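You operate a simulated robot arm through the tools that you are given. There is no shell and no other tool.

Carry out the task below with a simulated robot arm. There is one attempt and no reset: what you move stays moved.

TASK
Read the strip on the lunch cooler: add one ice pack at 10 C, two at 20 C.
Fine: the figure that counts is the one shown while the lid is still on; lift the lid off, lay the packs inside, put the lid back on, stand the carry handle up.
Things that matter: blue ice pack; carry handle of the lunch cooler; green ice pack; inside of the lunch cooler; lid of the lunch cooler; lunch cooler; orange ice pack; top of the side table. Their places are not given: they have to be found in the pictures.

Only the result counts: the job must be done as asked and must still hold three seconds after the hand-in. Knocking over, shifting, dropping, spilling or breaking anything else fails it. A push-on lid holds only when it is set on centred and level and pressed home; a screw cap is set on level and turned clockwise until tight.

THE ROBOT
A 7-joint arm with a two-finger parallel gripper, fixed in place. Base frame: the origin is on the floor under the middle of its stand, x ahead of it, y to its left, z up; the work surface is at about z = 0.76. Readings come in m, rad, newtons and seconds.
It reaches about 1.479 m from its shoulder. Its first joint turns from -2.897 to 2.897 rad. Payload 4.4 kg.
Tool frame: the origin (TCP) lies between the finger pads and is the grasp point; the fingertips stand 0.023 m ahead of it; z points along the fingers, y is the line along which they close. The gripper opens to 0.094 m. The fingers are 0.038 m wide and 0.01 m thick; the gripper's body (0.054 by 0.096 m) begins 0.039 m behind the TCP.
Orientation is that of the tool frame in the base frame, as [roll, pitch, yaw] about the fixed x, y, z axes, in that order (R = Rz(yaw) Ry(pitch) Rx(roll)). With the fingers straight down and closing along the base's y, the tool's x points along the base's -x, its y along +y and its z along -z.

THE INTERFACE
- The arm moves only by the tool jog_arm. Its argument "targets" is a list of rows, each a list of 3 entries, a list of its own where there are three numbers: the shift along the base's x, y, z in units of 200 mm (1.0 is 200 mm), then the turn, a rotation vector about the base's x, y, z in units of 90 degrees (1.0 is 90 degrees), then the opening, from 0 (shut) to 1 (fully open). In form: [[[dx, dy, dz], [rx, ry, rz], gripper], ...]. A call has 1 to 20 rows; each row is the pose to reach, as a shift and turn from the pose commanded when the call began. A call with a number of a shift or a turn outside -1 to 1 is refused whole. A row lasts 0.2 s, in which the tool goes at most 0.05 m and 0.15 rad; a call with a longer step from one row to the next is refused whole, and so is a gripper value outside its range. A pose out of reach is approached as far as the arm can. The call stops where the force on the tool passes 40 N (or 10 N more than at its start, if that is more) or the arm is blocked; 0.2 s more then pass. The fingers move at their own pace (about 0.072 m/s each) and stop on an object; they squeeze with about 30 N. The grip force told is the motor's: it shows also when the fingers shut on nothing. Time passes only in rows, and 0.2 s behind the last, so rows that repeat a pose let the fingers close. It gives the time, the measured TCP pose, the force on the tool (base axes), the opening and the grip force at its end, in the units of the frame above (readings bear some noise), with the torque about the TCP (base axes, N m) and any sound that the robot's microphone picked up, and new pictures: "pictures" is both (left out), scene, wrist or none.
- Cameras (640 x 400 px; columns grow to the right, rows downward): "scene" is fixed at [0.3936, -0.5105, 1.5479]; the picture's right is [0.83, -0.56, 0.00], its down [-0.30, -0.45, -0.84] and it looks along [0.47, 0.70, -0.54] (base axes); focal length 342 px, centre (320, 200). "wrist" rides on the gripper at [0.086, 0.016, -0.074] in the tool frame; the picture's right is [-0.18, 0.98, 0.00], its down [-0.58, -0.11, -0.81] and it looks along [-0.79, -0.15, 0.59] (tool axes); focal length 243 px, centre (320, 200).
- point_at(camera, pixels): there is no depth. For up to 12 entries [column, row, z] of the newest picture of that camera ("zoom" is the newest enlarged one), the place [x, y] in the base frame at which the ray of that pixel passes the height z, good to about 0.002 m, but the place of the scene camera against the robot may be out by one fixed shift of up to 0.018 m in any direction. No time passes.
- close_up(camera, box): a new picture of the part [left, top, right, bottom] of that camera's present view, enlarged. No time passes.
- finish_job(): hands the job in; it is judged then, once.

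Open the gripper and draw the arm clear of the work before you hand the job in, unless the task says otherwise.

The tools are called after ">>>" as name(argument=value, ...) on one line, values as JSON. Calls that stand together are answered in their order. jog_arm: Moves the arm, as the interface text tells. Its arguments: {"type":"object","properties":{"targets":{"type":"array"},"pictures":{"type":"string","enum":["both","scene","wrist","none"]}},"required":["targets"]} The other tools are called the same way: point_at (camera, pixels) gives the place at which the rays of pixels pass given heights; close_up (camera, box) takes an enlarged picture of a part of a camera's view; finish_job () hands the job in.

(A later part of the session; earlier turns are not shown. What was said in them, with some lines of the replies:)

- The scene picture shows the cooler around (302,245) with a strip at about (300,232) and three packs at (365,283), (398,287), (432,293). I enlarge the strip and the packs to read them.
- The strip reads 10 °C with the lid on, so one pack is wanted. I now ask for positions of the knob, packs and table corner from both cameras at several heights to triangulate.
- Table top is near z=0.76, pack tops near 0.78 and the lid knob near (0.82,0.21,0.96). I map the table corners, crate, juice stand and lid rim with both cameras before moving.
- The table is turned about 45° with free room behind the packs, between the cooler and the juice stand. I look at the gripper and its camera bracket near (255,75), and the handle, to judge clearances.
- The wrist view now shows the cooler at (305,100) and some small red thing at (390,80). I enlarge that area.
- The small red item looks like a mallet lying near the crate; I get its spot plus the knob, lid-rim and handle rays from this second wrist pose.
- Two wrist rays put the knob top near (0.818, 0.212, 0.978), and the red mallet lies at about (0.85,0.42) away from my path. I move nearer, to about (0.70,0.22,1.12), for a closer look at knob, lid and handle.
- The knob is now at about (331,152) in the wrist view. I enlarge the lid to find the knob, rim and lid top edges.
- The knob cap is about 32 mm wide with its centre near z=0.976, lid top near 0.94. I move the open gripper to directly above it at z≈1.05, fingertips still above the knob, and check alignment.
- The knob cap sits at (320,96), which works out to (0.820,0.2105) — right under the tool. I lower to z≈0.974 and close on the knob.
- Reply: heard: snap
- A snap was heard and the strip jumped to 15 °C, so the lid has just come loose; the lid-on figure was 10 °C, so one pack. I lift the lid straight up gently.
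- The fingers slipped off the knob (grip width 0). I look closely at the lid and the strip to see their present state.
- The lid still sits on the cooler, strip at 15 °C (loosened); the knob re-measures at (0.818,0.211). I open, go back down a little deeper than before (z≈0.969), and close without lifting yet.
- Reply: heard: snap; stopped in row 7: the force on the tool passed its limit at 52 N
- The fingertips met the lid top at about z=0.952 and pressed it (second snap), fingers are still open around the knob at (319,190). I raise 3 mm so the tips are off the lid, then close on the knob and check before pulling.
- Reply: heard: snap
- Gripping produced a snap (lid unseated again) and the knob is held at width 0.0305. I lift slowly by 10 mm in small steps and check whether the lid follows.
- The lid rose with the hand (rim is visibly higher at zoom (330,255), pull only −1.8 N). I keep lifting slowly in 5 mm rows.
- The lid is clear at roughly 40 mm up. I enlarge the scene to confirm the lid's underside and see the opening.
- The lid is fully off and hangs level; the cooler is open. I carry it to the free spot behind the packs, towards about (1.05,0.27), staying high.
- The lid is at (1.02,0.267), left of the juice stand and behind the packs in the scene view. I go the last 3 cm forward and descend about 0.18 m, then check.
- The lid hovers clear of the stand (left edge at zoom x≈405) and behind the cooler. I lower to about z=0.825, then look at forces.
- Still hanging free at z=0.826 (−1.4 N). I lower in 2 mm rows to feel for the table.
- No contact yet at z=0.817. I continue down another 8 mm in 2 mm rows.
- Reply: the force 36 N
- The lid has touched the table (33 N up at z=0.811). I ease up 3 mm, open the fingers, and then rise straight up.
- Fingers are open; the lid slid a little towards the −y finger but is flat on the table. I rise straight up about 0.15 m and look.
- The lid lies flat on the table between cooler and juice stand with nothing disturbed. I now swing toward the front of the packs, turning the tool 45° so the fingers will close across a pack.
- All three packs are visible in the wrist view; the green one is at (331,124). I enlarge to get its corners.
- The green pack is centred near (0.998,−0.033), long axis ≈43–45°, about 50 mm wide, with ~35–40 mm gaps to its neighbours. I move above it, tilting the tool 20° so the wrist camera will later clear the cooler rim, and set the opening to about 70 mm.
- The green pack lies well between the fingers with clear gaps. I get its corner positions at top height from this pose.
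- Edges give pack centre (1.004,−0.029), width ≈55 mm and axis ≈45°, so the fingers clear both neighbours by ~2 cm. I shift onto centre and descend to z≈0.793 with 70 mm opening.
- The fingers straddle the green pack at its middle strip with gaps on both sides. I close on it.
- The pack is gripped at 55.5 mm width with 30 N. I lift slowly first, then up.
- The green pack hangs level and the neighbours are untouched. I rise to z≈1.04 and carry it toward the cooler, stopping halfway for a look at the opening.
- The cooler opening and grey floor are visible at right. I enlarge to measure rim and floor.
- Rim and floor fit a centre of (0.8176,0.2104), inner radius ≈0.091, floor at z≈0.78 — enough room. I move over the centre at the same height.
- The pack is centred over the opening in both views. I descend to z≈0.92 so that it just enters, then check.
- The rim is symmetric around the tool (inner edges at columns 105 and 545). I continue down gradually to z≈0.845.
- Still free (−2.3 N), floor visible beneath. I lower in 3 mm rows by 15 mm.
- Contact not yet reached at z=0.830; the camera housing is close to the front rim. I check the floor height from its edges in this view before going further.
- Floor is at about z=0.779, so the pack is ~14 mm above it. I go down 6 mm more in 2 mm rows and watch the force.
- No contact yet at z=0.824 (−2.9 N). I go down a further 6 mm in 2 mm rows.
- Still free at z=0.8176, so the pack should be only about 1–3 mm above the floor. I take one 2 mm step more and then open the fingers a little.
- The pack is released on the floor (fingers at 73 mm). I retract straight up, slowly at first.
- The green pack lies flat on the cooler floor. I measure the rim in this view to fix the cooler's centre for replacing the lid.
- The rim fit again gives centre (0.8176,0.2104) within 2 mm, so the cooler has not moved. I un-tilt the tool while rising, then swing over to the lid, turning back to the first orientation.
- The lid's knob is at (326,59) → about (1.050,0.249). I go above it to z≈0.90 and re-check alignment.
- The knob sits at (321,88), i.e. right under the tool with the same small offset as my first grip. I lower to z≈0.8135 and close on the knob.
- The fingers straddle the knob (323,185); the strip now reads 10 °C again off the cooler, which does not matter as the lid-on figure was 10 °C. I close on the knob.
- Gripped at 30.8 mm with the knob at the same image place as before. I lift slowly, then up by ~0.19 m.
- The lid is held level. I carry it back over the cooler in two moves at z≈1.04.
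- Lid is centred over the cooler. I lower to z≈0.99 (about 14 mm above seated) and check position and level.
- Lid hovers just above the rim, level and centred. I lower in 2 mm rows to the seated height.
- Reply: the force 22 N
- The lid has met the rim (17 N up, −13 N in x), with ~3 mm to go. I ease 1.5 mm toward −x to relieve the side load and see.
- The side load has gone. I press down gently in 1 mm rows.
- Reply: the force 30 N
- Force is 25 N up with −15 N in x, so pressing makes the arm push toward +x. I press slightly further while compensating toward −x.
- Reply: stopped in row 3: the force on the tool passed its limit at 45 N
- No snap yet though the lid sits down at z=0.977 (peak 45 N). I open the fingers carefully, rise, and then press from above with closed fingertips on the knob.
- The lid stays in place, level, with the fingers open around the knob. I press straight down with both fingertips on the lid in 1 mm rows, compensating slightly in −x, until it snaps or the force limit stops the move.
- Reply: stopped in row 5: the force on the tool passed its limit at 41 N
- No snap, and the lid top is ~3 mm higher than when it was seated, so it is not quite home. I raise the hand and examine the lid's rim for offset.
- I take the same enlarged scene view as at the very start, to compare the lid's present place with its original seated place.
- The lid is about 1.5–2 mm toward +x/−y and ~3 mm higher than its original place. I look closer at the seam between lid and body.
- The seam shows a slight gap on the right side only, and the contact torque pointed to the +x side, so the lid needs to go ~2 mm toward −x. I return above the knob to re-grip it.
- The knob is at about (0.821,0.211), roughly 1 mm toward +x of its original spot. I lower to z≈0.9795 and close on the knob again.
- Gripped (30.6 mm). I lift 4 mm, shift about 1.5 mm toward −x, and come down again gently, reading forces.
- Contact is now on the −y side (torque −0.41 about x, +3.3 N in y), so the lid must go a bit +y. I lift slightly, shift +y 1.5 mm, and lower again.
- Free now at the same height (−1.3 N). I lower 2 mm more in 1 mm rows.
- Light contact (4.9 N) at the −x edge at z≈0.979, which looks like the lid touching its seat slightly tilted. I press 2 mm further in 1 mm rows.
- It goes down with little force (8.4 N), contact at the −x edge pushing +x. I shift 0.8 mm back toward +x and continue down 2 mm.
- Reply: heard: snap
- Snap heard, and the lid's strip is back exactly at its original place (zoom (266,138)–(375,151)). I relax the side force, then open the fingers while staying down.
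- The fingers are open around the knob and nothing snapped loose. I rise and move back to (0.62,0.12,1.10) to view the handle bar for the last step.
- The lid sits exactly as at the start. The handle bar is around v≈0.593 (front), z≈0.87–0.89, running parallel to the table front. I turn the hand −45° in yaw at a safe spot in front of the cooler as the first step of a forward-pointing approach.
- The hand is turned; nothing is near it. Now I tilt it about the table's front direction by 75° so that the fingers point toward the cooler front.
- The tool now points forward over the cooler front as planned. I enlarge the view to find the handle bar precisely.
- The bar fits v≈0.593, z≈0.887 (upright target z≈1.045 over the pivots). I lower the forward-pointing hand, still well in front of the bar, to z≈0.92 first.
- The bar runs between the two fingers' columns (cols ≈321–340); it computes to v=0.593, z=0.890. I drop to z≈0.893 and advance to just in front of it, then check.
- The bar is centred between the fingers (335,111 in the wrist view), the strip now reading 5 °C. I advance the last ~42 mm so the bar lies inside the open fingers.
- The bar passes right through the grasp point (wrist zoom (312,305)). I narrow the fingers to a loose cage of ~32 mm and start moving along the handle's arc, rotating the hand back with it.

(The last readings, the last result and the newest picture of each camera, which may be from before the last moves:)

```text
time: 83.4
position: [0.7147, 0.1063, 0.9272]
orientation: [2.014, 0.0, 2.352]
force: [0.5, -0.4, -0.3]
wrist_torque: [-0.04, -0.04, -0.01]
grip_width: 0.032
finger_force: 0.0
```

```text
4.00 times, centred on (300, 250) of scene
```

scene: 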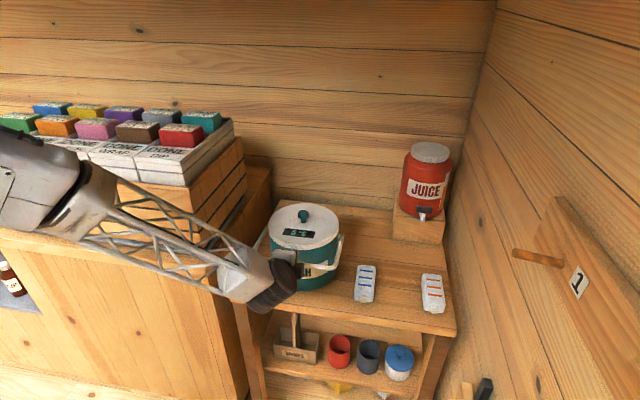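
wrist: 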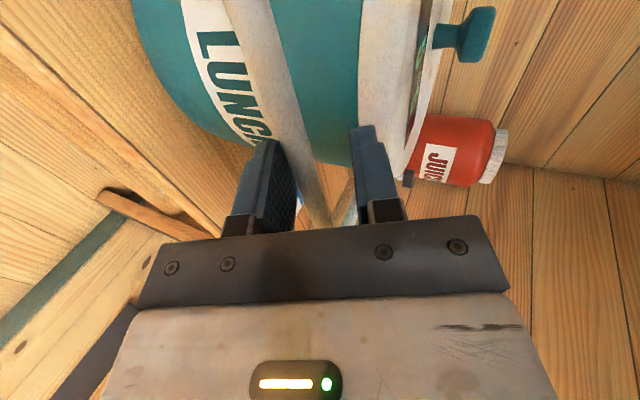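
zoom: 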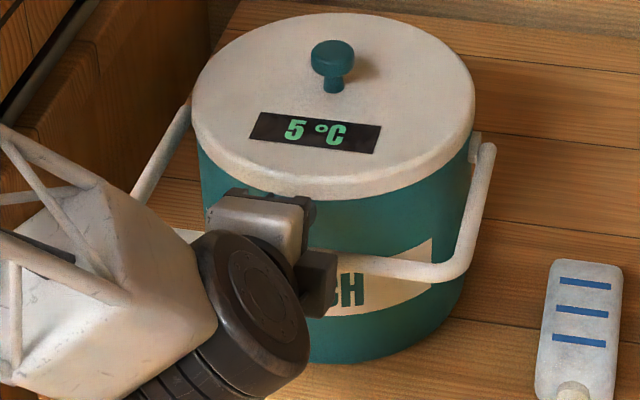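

The handle follows with almost no force (bar risen, label showing beneath it). I continue along the arc to about 40° above horizontal.

>>> jog_arm(targets=[[[0.0067, 0.0067, 0.0625], [-0.0299, 0.0299, 0], 0.34], [[0.018, 0.018, 0.124], [-0.0597, 0.0597, 0], 0.34], [[0.0315, 0.0315, 0.184], [-0.0896, 0.0896, 0], 0.34], [[0.0491, 0.0491, 0.242], [-0.1194, 0.1194, 0], 0.34], [[0.0707, 0.0707, 0.298], [-0.1493, 0.1493, 0], 0.34], [[0.0955, 0.0955, 0.351], [-0.1791, 0.1791, 0], 0.34], [[0.1234, 0.1234, 0.4005], [-0.209, 0.209, 0], 0.34]], pictures="both")

>>> close_up(camera="scene", box=[240, 180, 360, 290])

```text
time: 85.0
position: [0.7411, 0.1303, 1.0087]
orientation: [2.478, 0.003, 2.352]
force: [0.9, 0.1, 0.0]
wrist_torque: [-0.02, 0.01, -0.03]
grip_width: 0.0321
finger_force: 0.0
```

scene: 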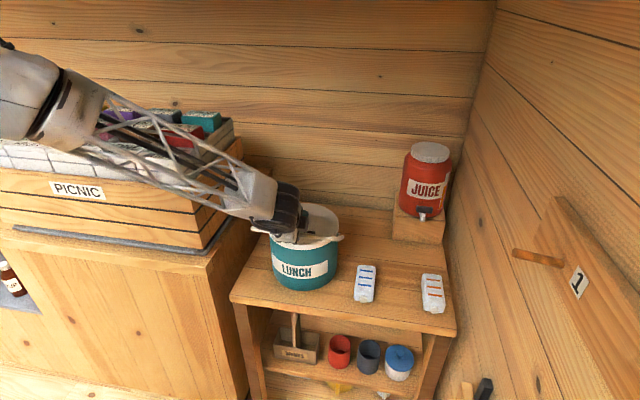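
wrist: 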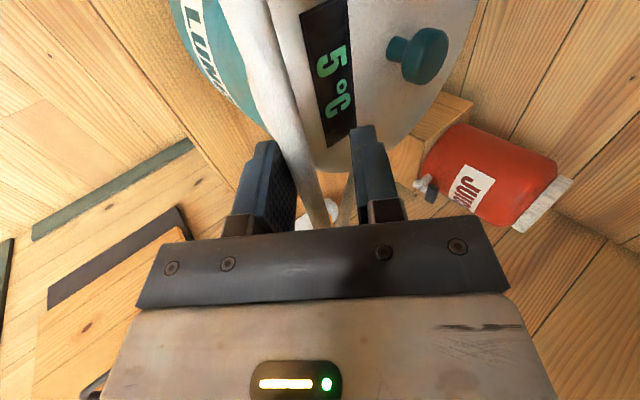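

```text
3.64 times, centred on (300, 235) of scene
```

zoom: 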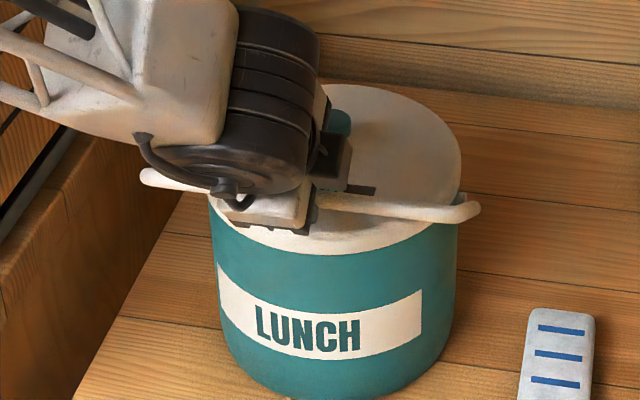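

The bar rides on the lower finger and the handle is ~40° up, forces near zero. I continue along the arc to about 75°.

>>> jog_arm(targets=[[[0.0308, 0.0308, 0.0465], [-0.0299, 0.0299, 0], 0.34], [[0.0643, 0.0643, 0.089], [-0.0597, 0.0597, 0], 0.34], [[0.1004, 0.1004, 0.127], [-0.0904, 0.0904, 0], 0.34], [[0.1386, 0.1386, 0.161], [-0.1202, 0.1202, 0], 0.34], [[0.1785, 0.1785, 0.19], [-0.1501, 0.1501, 0], 0.34], [[0.2203, 0.2203, 0.2135], [-0.1799, 0.1799, 0], 0.34], [[0.263, 0.263, 0.2325], [-0.2098, 0.2098, 0], 0.34]], pictures="both")

>>> close_up(camera="scene", box=[230, 150, 370, 290])

```text
time: 86.6
position: [0.793, 0.1834, 1.0556]
orientation: [2.944, 0.004, 2.356]
force: [-0.5, 0.3, -0.4]
wrist_torque: [0.0, 0.03, -0.01]
grip_width: 0.0321
finger_force: 0.4
```

scene: 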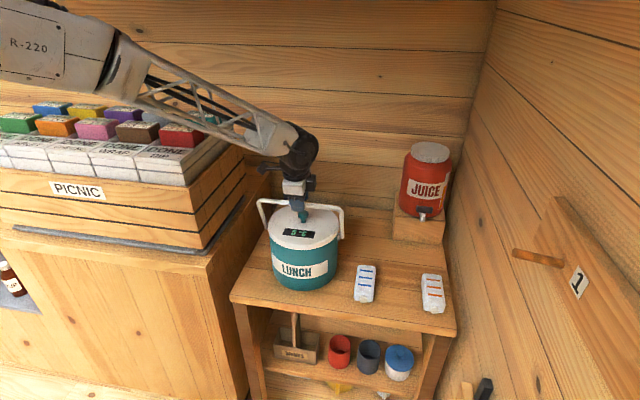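
wrist: 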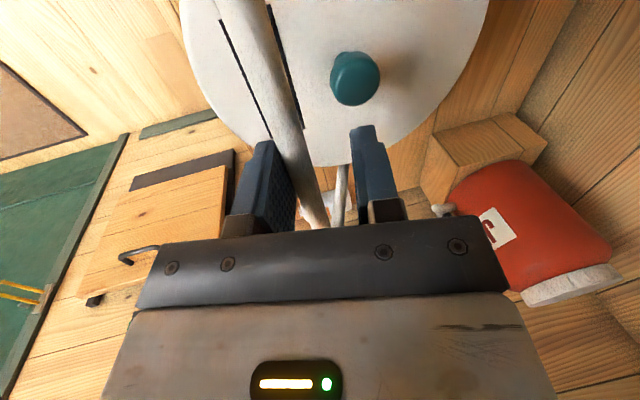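

```text
2.86 times, centred on (300, 220) of scene
```

zoom: 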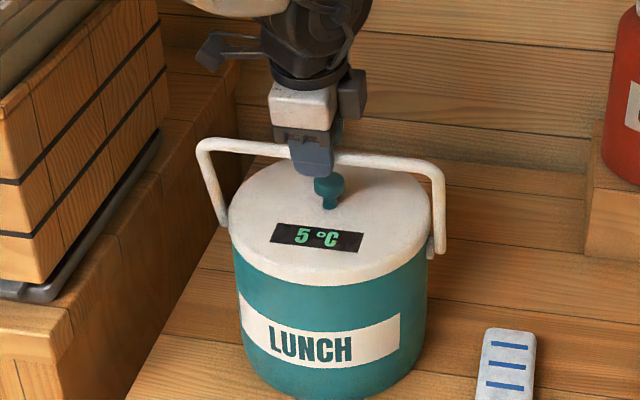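

The handle is about 72° up, standing over the lid. I finish the arc to vertical, with the tool ending straight down.

>>> jog_arm(targets=[[[0.0442, 0.0442, 0.0135], [-0.0299, 0.0299, 0], 0.34], [[0.0887, 0.0887, 0.022], [-0.0597, 0.0597, 0], 0.34], [[0.1336, 0.1336, 0.0245], [-0.0896, 0.0896, 0], 0.34], [[0.1531, 0.1531, 0.0245], [-0.0896, 0.0896, 0], 0.34]], pictures="both")

>>> close_up(camera="scene", box=[230, 150, 370, 290])

>>> close_up(camera="wrist", box=[160, 0, 500, 240])

```text
time: 87.6
position: [0.8243, 0.2148, 1.0573]
orientation: [-3.138, 0.003, 2.357]
force: [-1.0, -0.3, 0.0]
wrist_torque: [0.01, 0.0, 0.03]
grip_width: 0.0321
finger_force: 0.2
```

scene: 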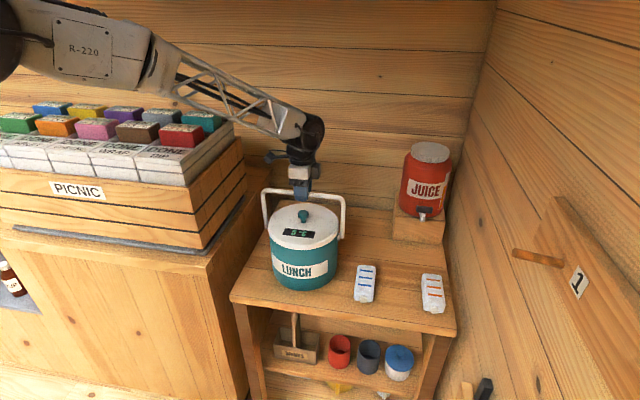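
wrist: 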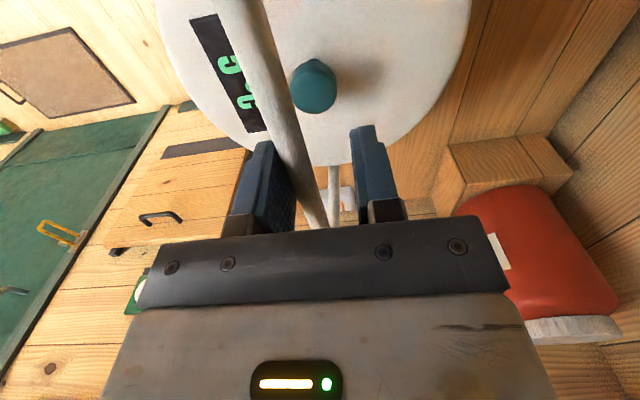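

```text
2.86 times, centred on (300, 220) of scene
```

zoom: 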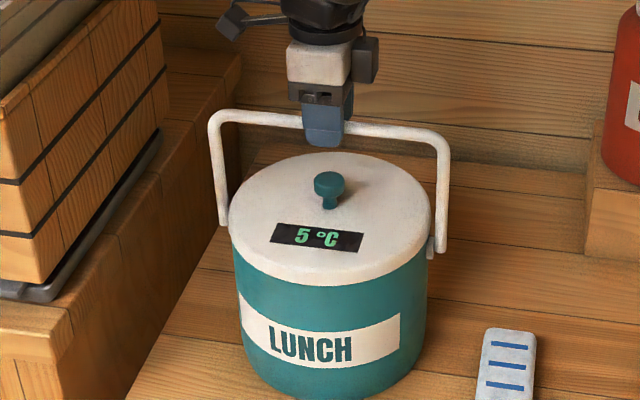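

```text
1.67 times, centred on (330, 120) of wrist
```

zoom: 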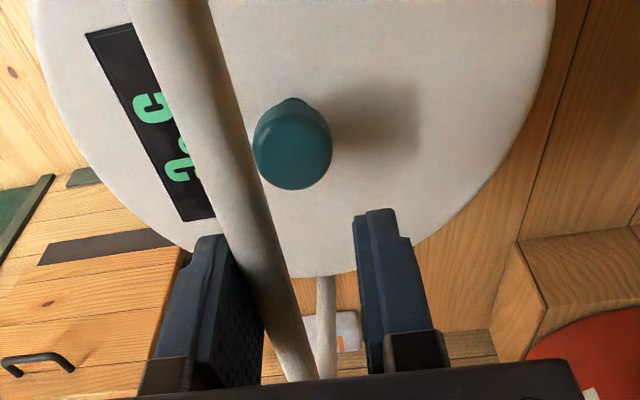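

The handle is nearly vertical: the bar computes to v≈0.722 against pivots at ≈0.727, about 2° short. I push 5 mm further back, then draw the fingers 8 mm forward to see whether the handle stays.

>>> jog_arm(targets=[[[0.009, 0.009, 0], [0, 0, 0], 0.34], [[0.018, 0.018, 0], [0, 0, 0], 0.34], [[0.018, 0.018, 0], [0, 0, 0], 0.34], [[0.004, 0.004, 0], [0, 0, 0], 0.34], [[-0.01, -0.01, 0], [0, 0, 0], 0.34], [[-0.01, -0.01, 0], [0, 0, 0], 0.34], [[-0.01, -0.01, 0], [0, 0, 0], 0.34]], pictures="both")

>>> close_up(camera="wrist", box=[160, 0, 500, 240])

```text
time: 89.2
position: [0.822, 0.2125, 1.059]
orientation: [-3.139, 0.004, 2.356]
force: [0.2, 0.9, -0.6]
wrist_torque: [0.01, -0.03, 0.03]
grip_width: 0.0316
finger_force: 0.2
```

scene: 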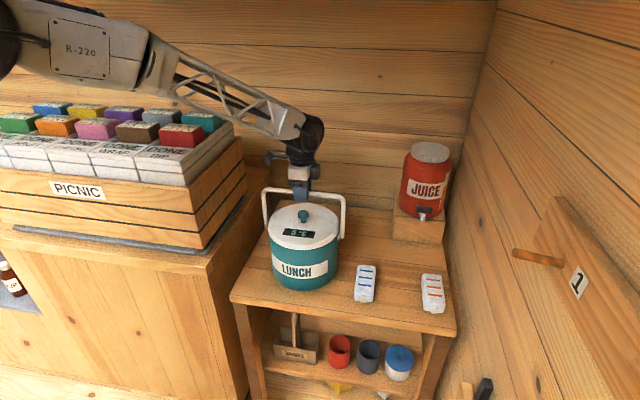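
wrist: 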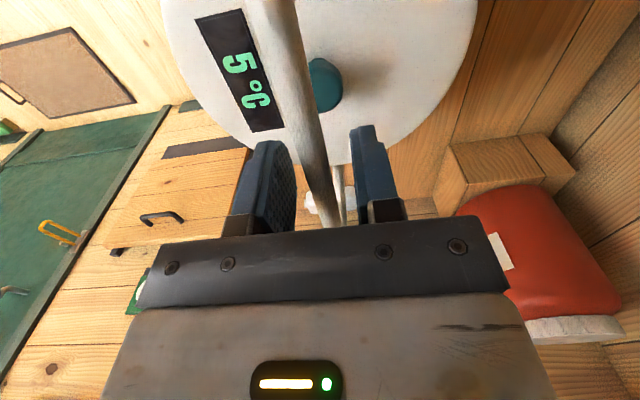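

```text
1.67 times, centred on (330, 120) of wrist
```

zoom: 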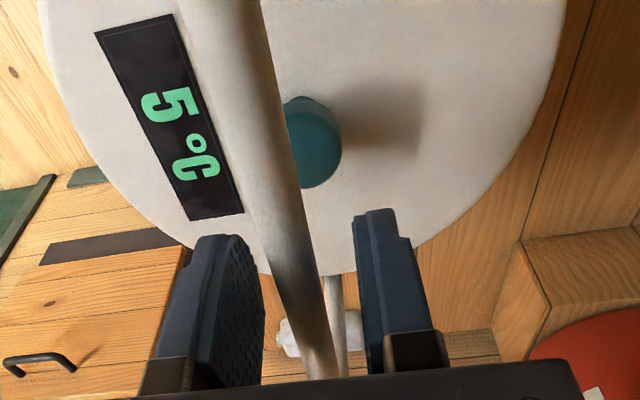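

The handle stands by itself: the bar stays mid-cage (v≈0.729, within ~1° of vertical) with the fingers not touching it. I open a little and withdraw straight up.

>>> jog_arm(targets=[[[-0.004, -0.004, 0], [0, 0, 0], 0.5], [[-0.004, -0.004, 0], [0, 0, 0], 0.6], [[-0.004, -0.004, 0.05], [0, 0, 0], 0.6], [[-0.004, -0.004, 0.15], [0, 0, 0], 0.6], [[-0.004, -0.004, 0.3], [0, 0, 0], 0.6], [[-0.004, -0.004, 0.5], [0, 0, 0], 0.7], [[-0.004, -0.004, 0.7], [0, 0, 0], 0.8], [[-0.004, -0.004, 0.9], [0, 0, 0], 1]], pictures="both")

>>> close_up(camera="scene", box=[230, 150, 370, 290])

>>> close_up(camera="wrist", box=[160, 0, 500, 240])

```text
time: 91.0
position: [0.8225, 0.2102, 1.2389]
orientation: [-3.139, 0.003, 2.356]
force: [0.5, -0.4, -0.8]
wrist_torque: [-0.01, 0.02, 0.03]
grip_width: 0.0939
finger_force: 0.1
```

scene: 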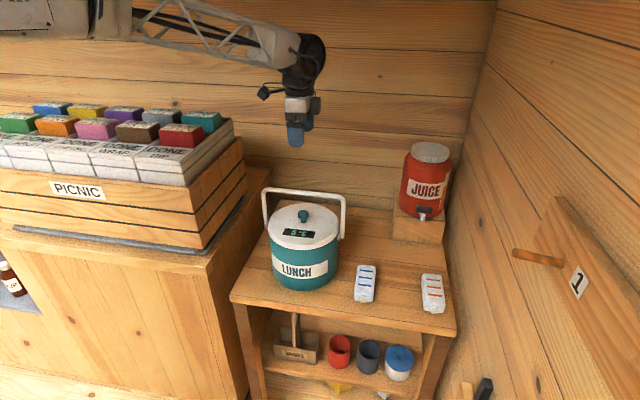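
wrist: 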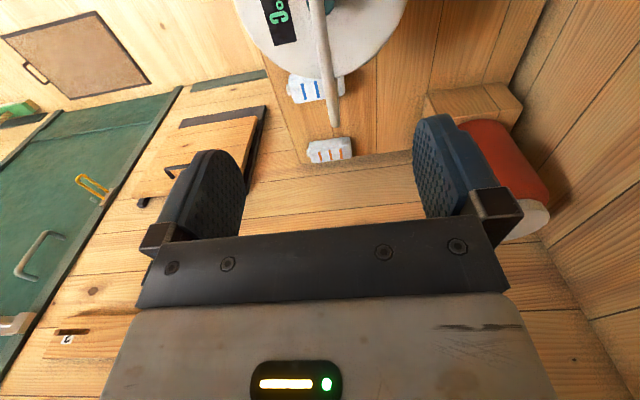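

```text
2.86 times, centred on (300, 220) of scene
```

zoom: 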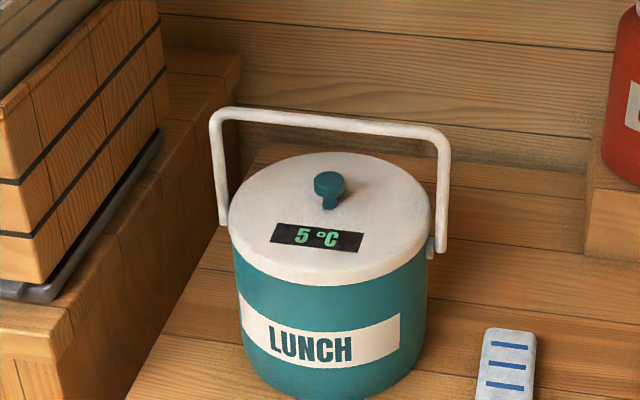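

```text
1.67 times, centred on (330, 120) of wrist
```

zoom: 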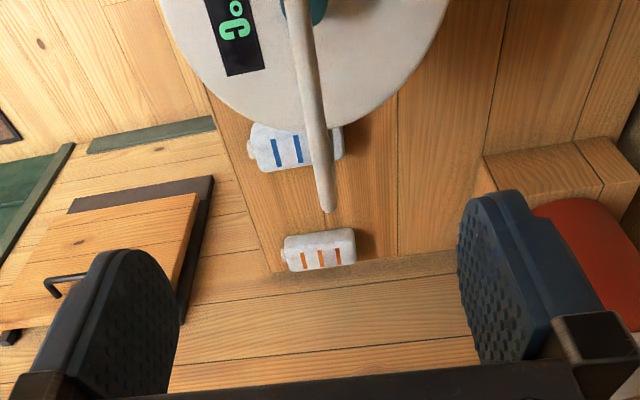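

The handle stands upright on its own, the lid is on, and the other packs are untouched. I draw the arm farther up and back, and let some time pass.

>>> jog_arm(targets=[[[-0.05, -0.05, 0.1], [0, 0, 0], 1], [[-0.15, -0.15, 0.2], [0, 0, 0], 1], [[-0.3, -0.3, 0.3], [0, 0, 0], 1], [[-0.45, -0.45, 0.35], [0, 0, 0], 1], [[-0.6, -0.6, 0.4], [0, 0, 0], 1], [[-0.6, -0.6, 0.4], [0, 0, 0], 1], [[-0.6, -0.6, 0.4], [0, 0, 0], 1], [[-0.6, -0.6, 0.4], [0, 0, 0], 1], [[-0.6, -0.6, 0.4], [0, 0, 0], 1], [[-0.6, -0.6, 0.4], [0, 0, 0], 1], [[-0.6, -0.6, 0.4], [0, 0, 0], 1], [[-0.6, -0.6, 0.4], [0, 0, 0], 1], [[-0.6, -0.6, 0.4], [0, 0, 0], 1], [[-0.6, -0.6, 0.4], [0, 0, 0], 1], [[-0.6, -0.6, 0.4], [0, 0, 0], 1], [[-0.6, -0.6, 0.4], [0, 0, 0], 1], [[-0.6, -0.6, 0.4], [0, 0, 0], 1], [[-0.6, -0.6, 0.4], [0, 0, 0], 1]], pictures="both")

>>> close_up(camera="scene", box=[240, 190, 360, 300])

>>> close_up(camera="scene", box=[255, 215, 350, 275])

```text
time: 94.8
position: [0.7005, 0.0908, 1.3184]
orientation: [-3.141, 0.004, 2.355]
force: [-0.5, 0.0, -0.4]
wrist_torque: [0.01, 0.01, 0.02]
grip_width: 0.0937
finger_force: 0.0
```

scene: 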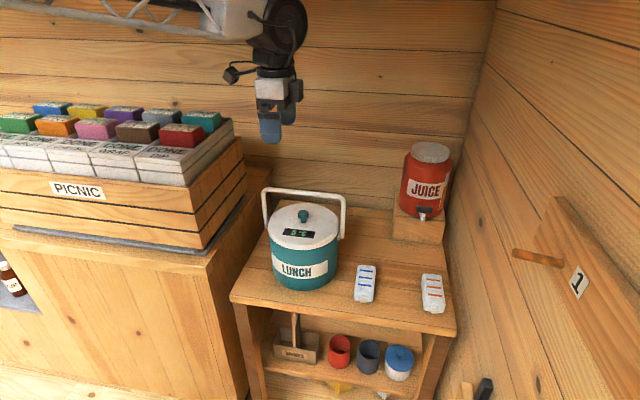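
wrist: 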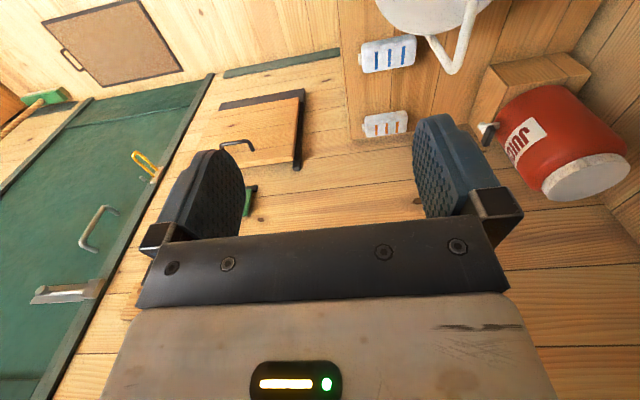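

```text
3.64 times, centred on (300, 245) of scene
```

zoom: 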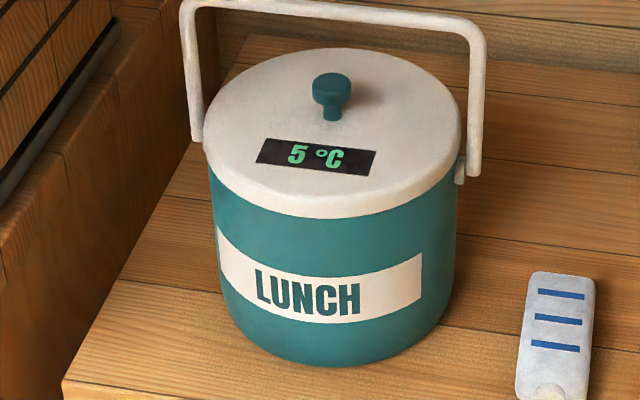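

```text
6.67 times, centred on (302, 245) of scene
```

zoom: 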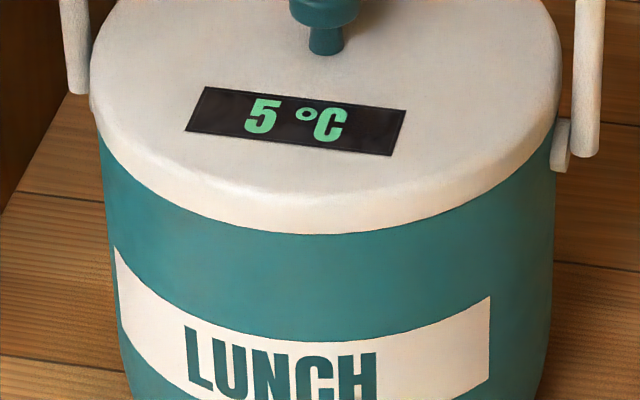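

The lid seam is tight all round, the strip reads 5 °C, and the handle has stood upright for over 3 seconds. The blue and orange packs are untouched, and the gripper is open and clear, so I hand the job in.

>>> finish_job()

```text
The job is handed in.
```

The job is done and handed in. The strip read 10 °C with the lid still on, so I put one ice pack, the green one, flat inside the lunch cooler.

- **Lid:** it is back on and I heard it snap home. My first try sat about 3 mm high, so I regripped and recentred it.
- **Handle:** it stood upright by itself for more than three seconds before I handed in.
- **Other packs:** the blue and orange packs are still on the side table.
- **Lifting the lid:** my fingers slipped off the knob on the first pull. On the next approach they pressed the lid down at about 52 N. I saw no shift in the cooler from either.
- **Strip:** it changed to 15 °C when I first gripped the knob, and the lid snapped loose at the same moment. I took that as the lid coming off and kept to the 10 °C reading. After the pack went in and the lid was back on, it read 5 °C.
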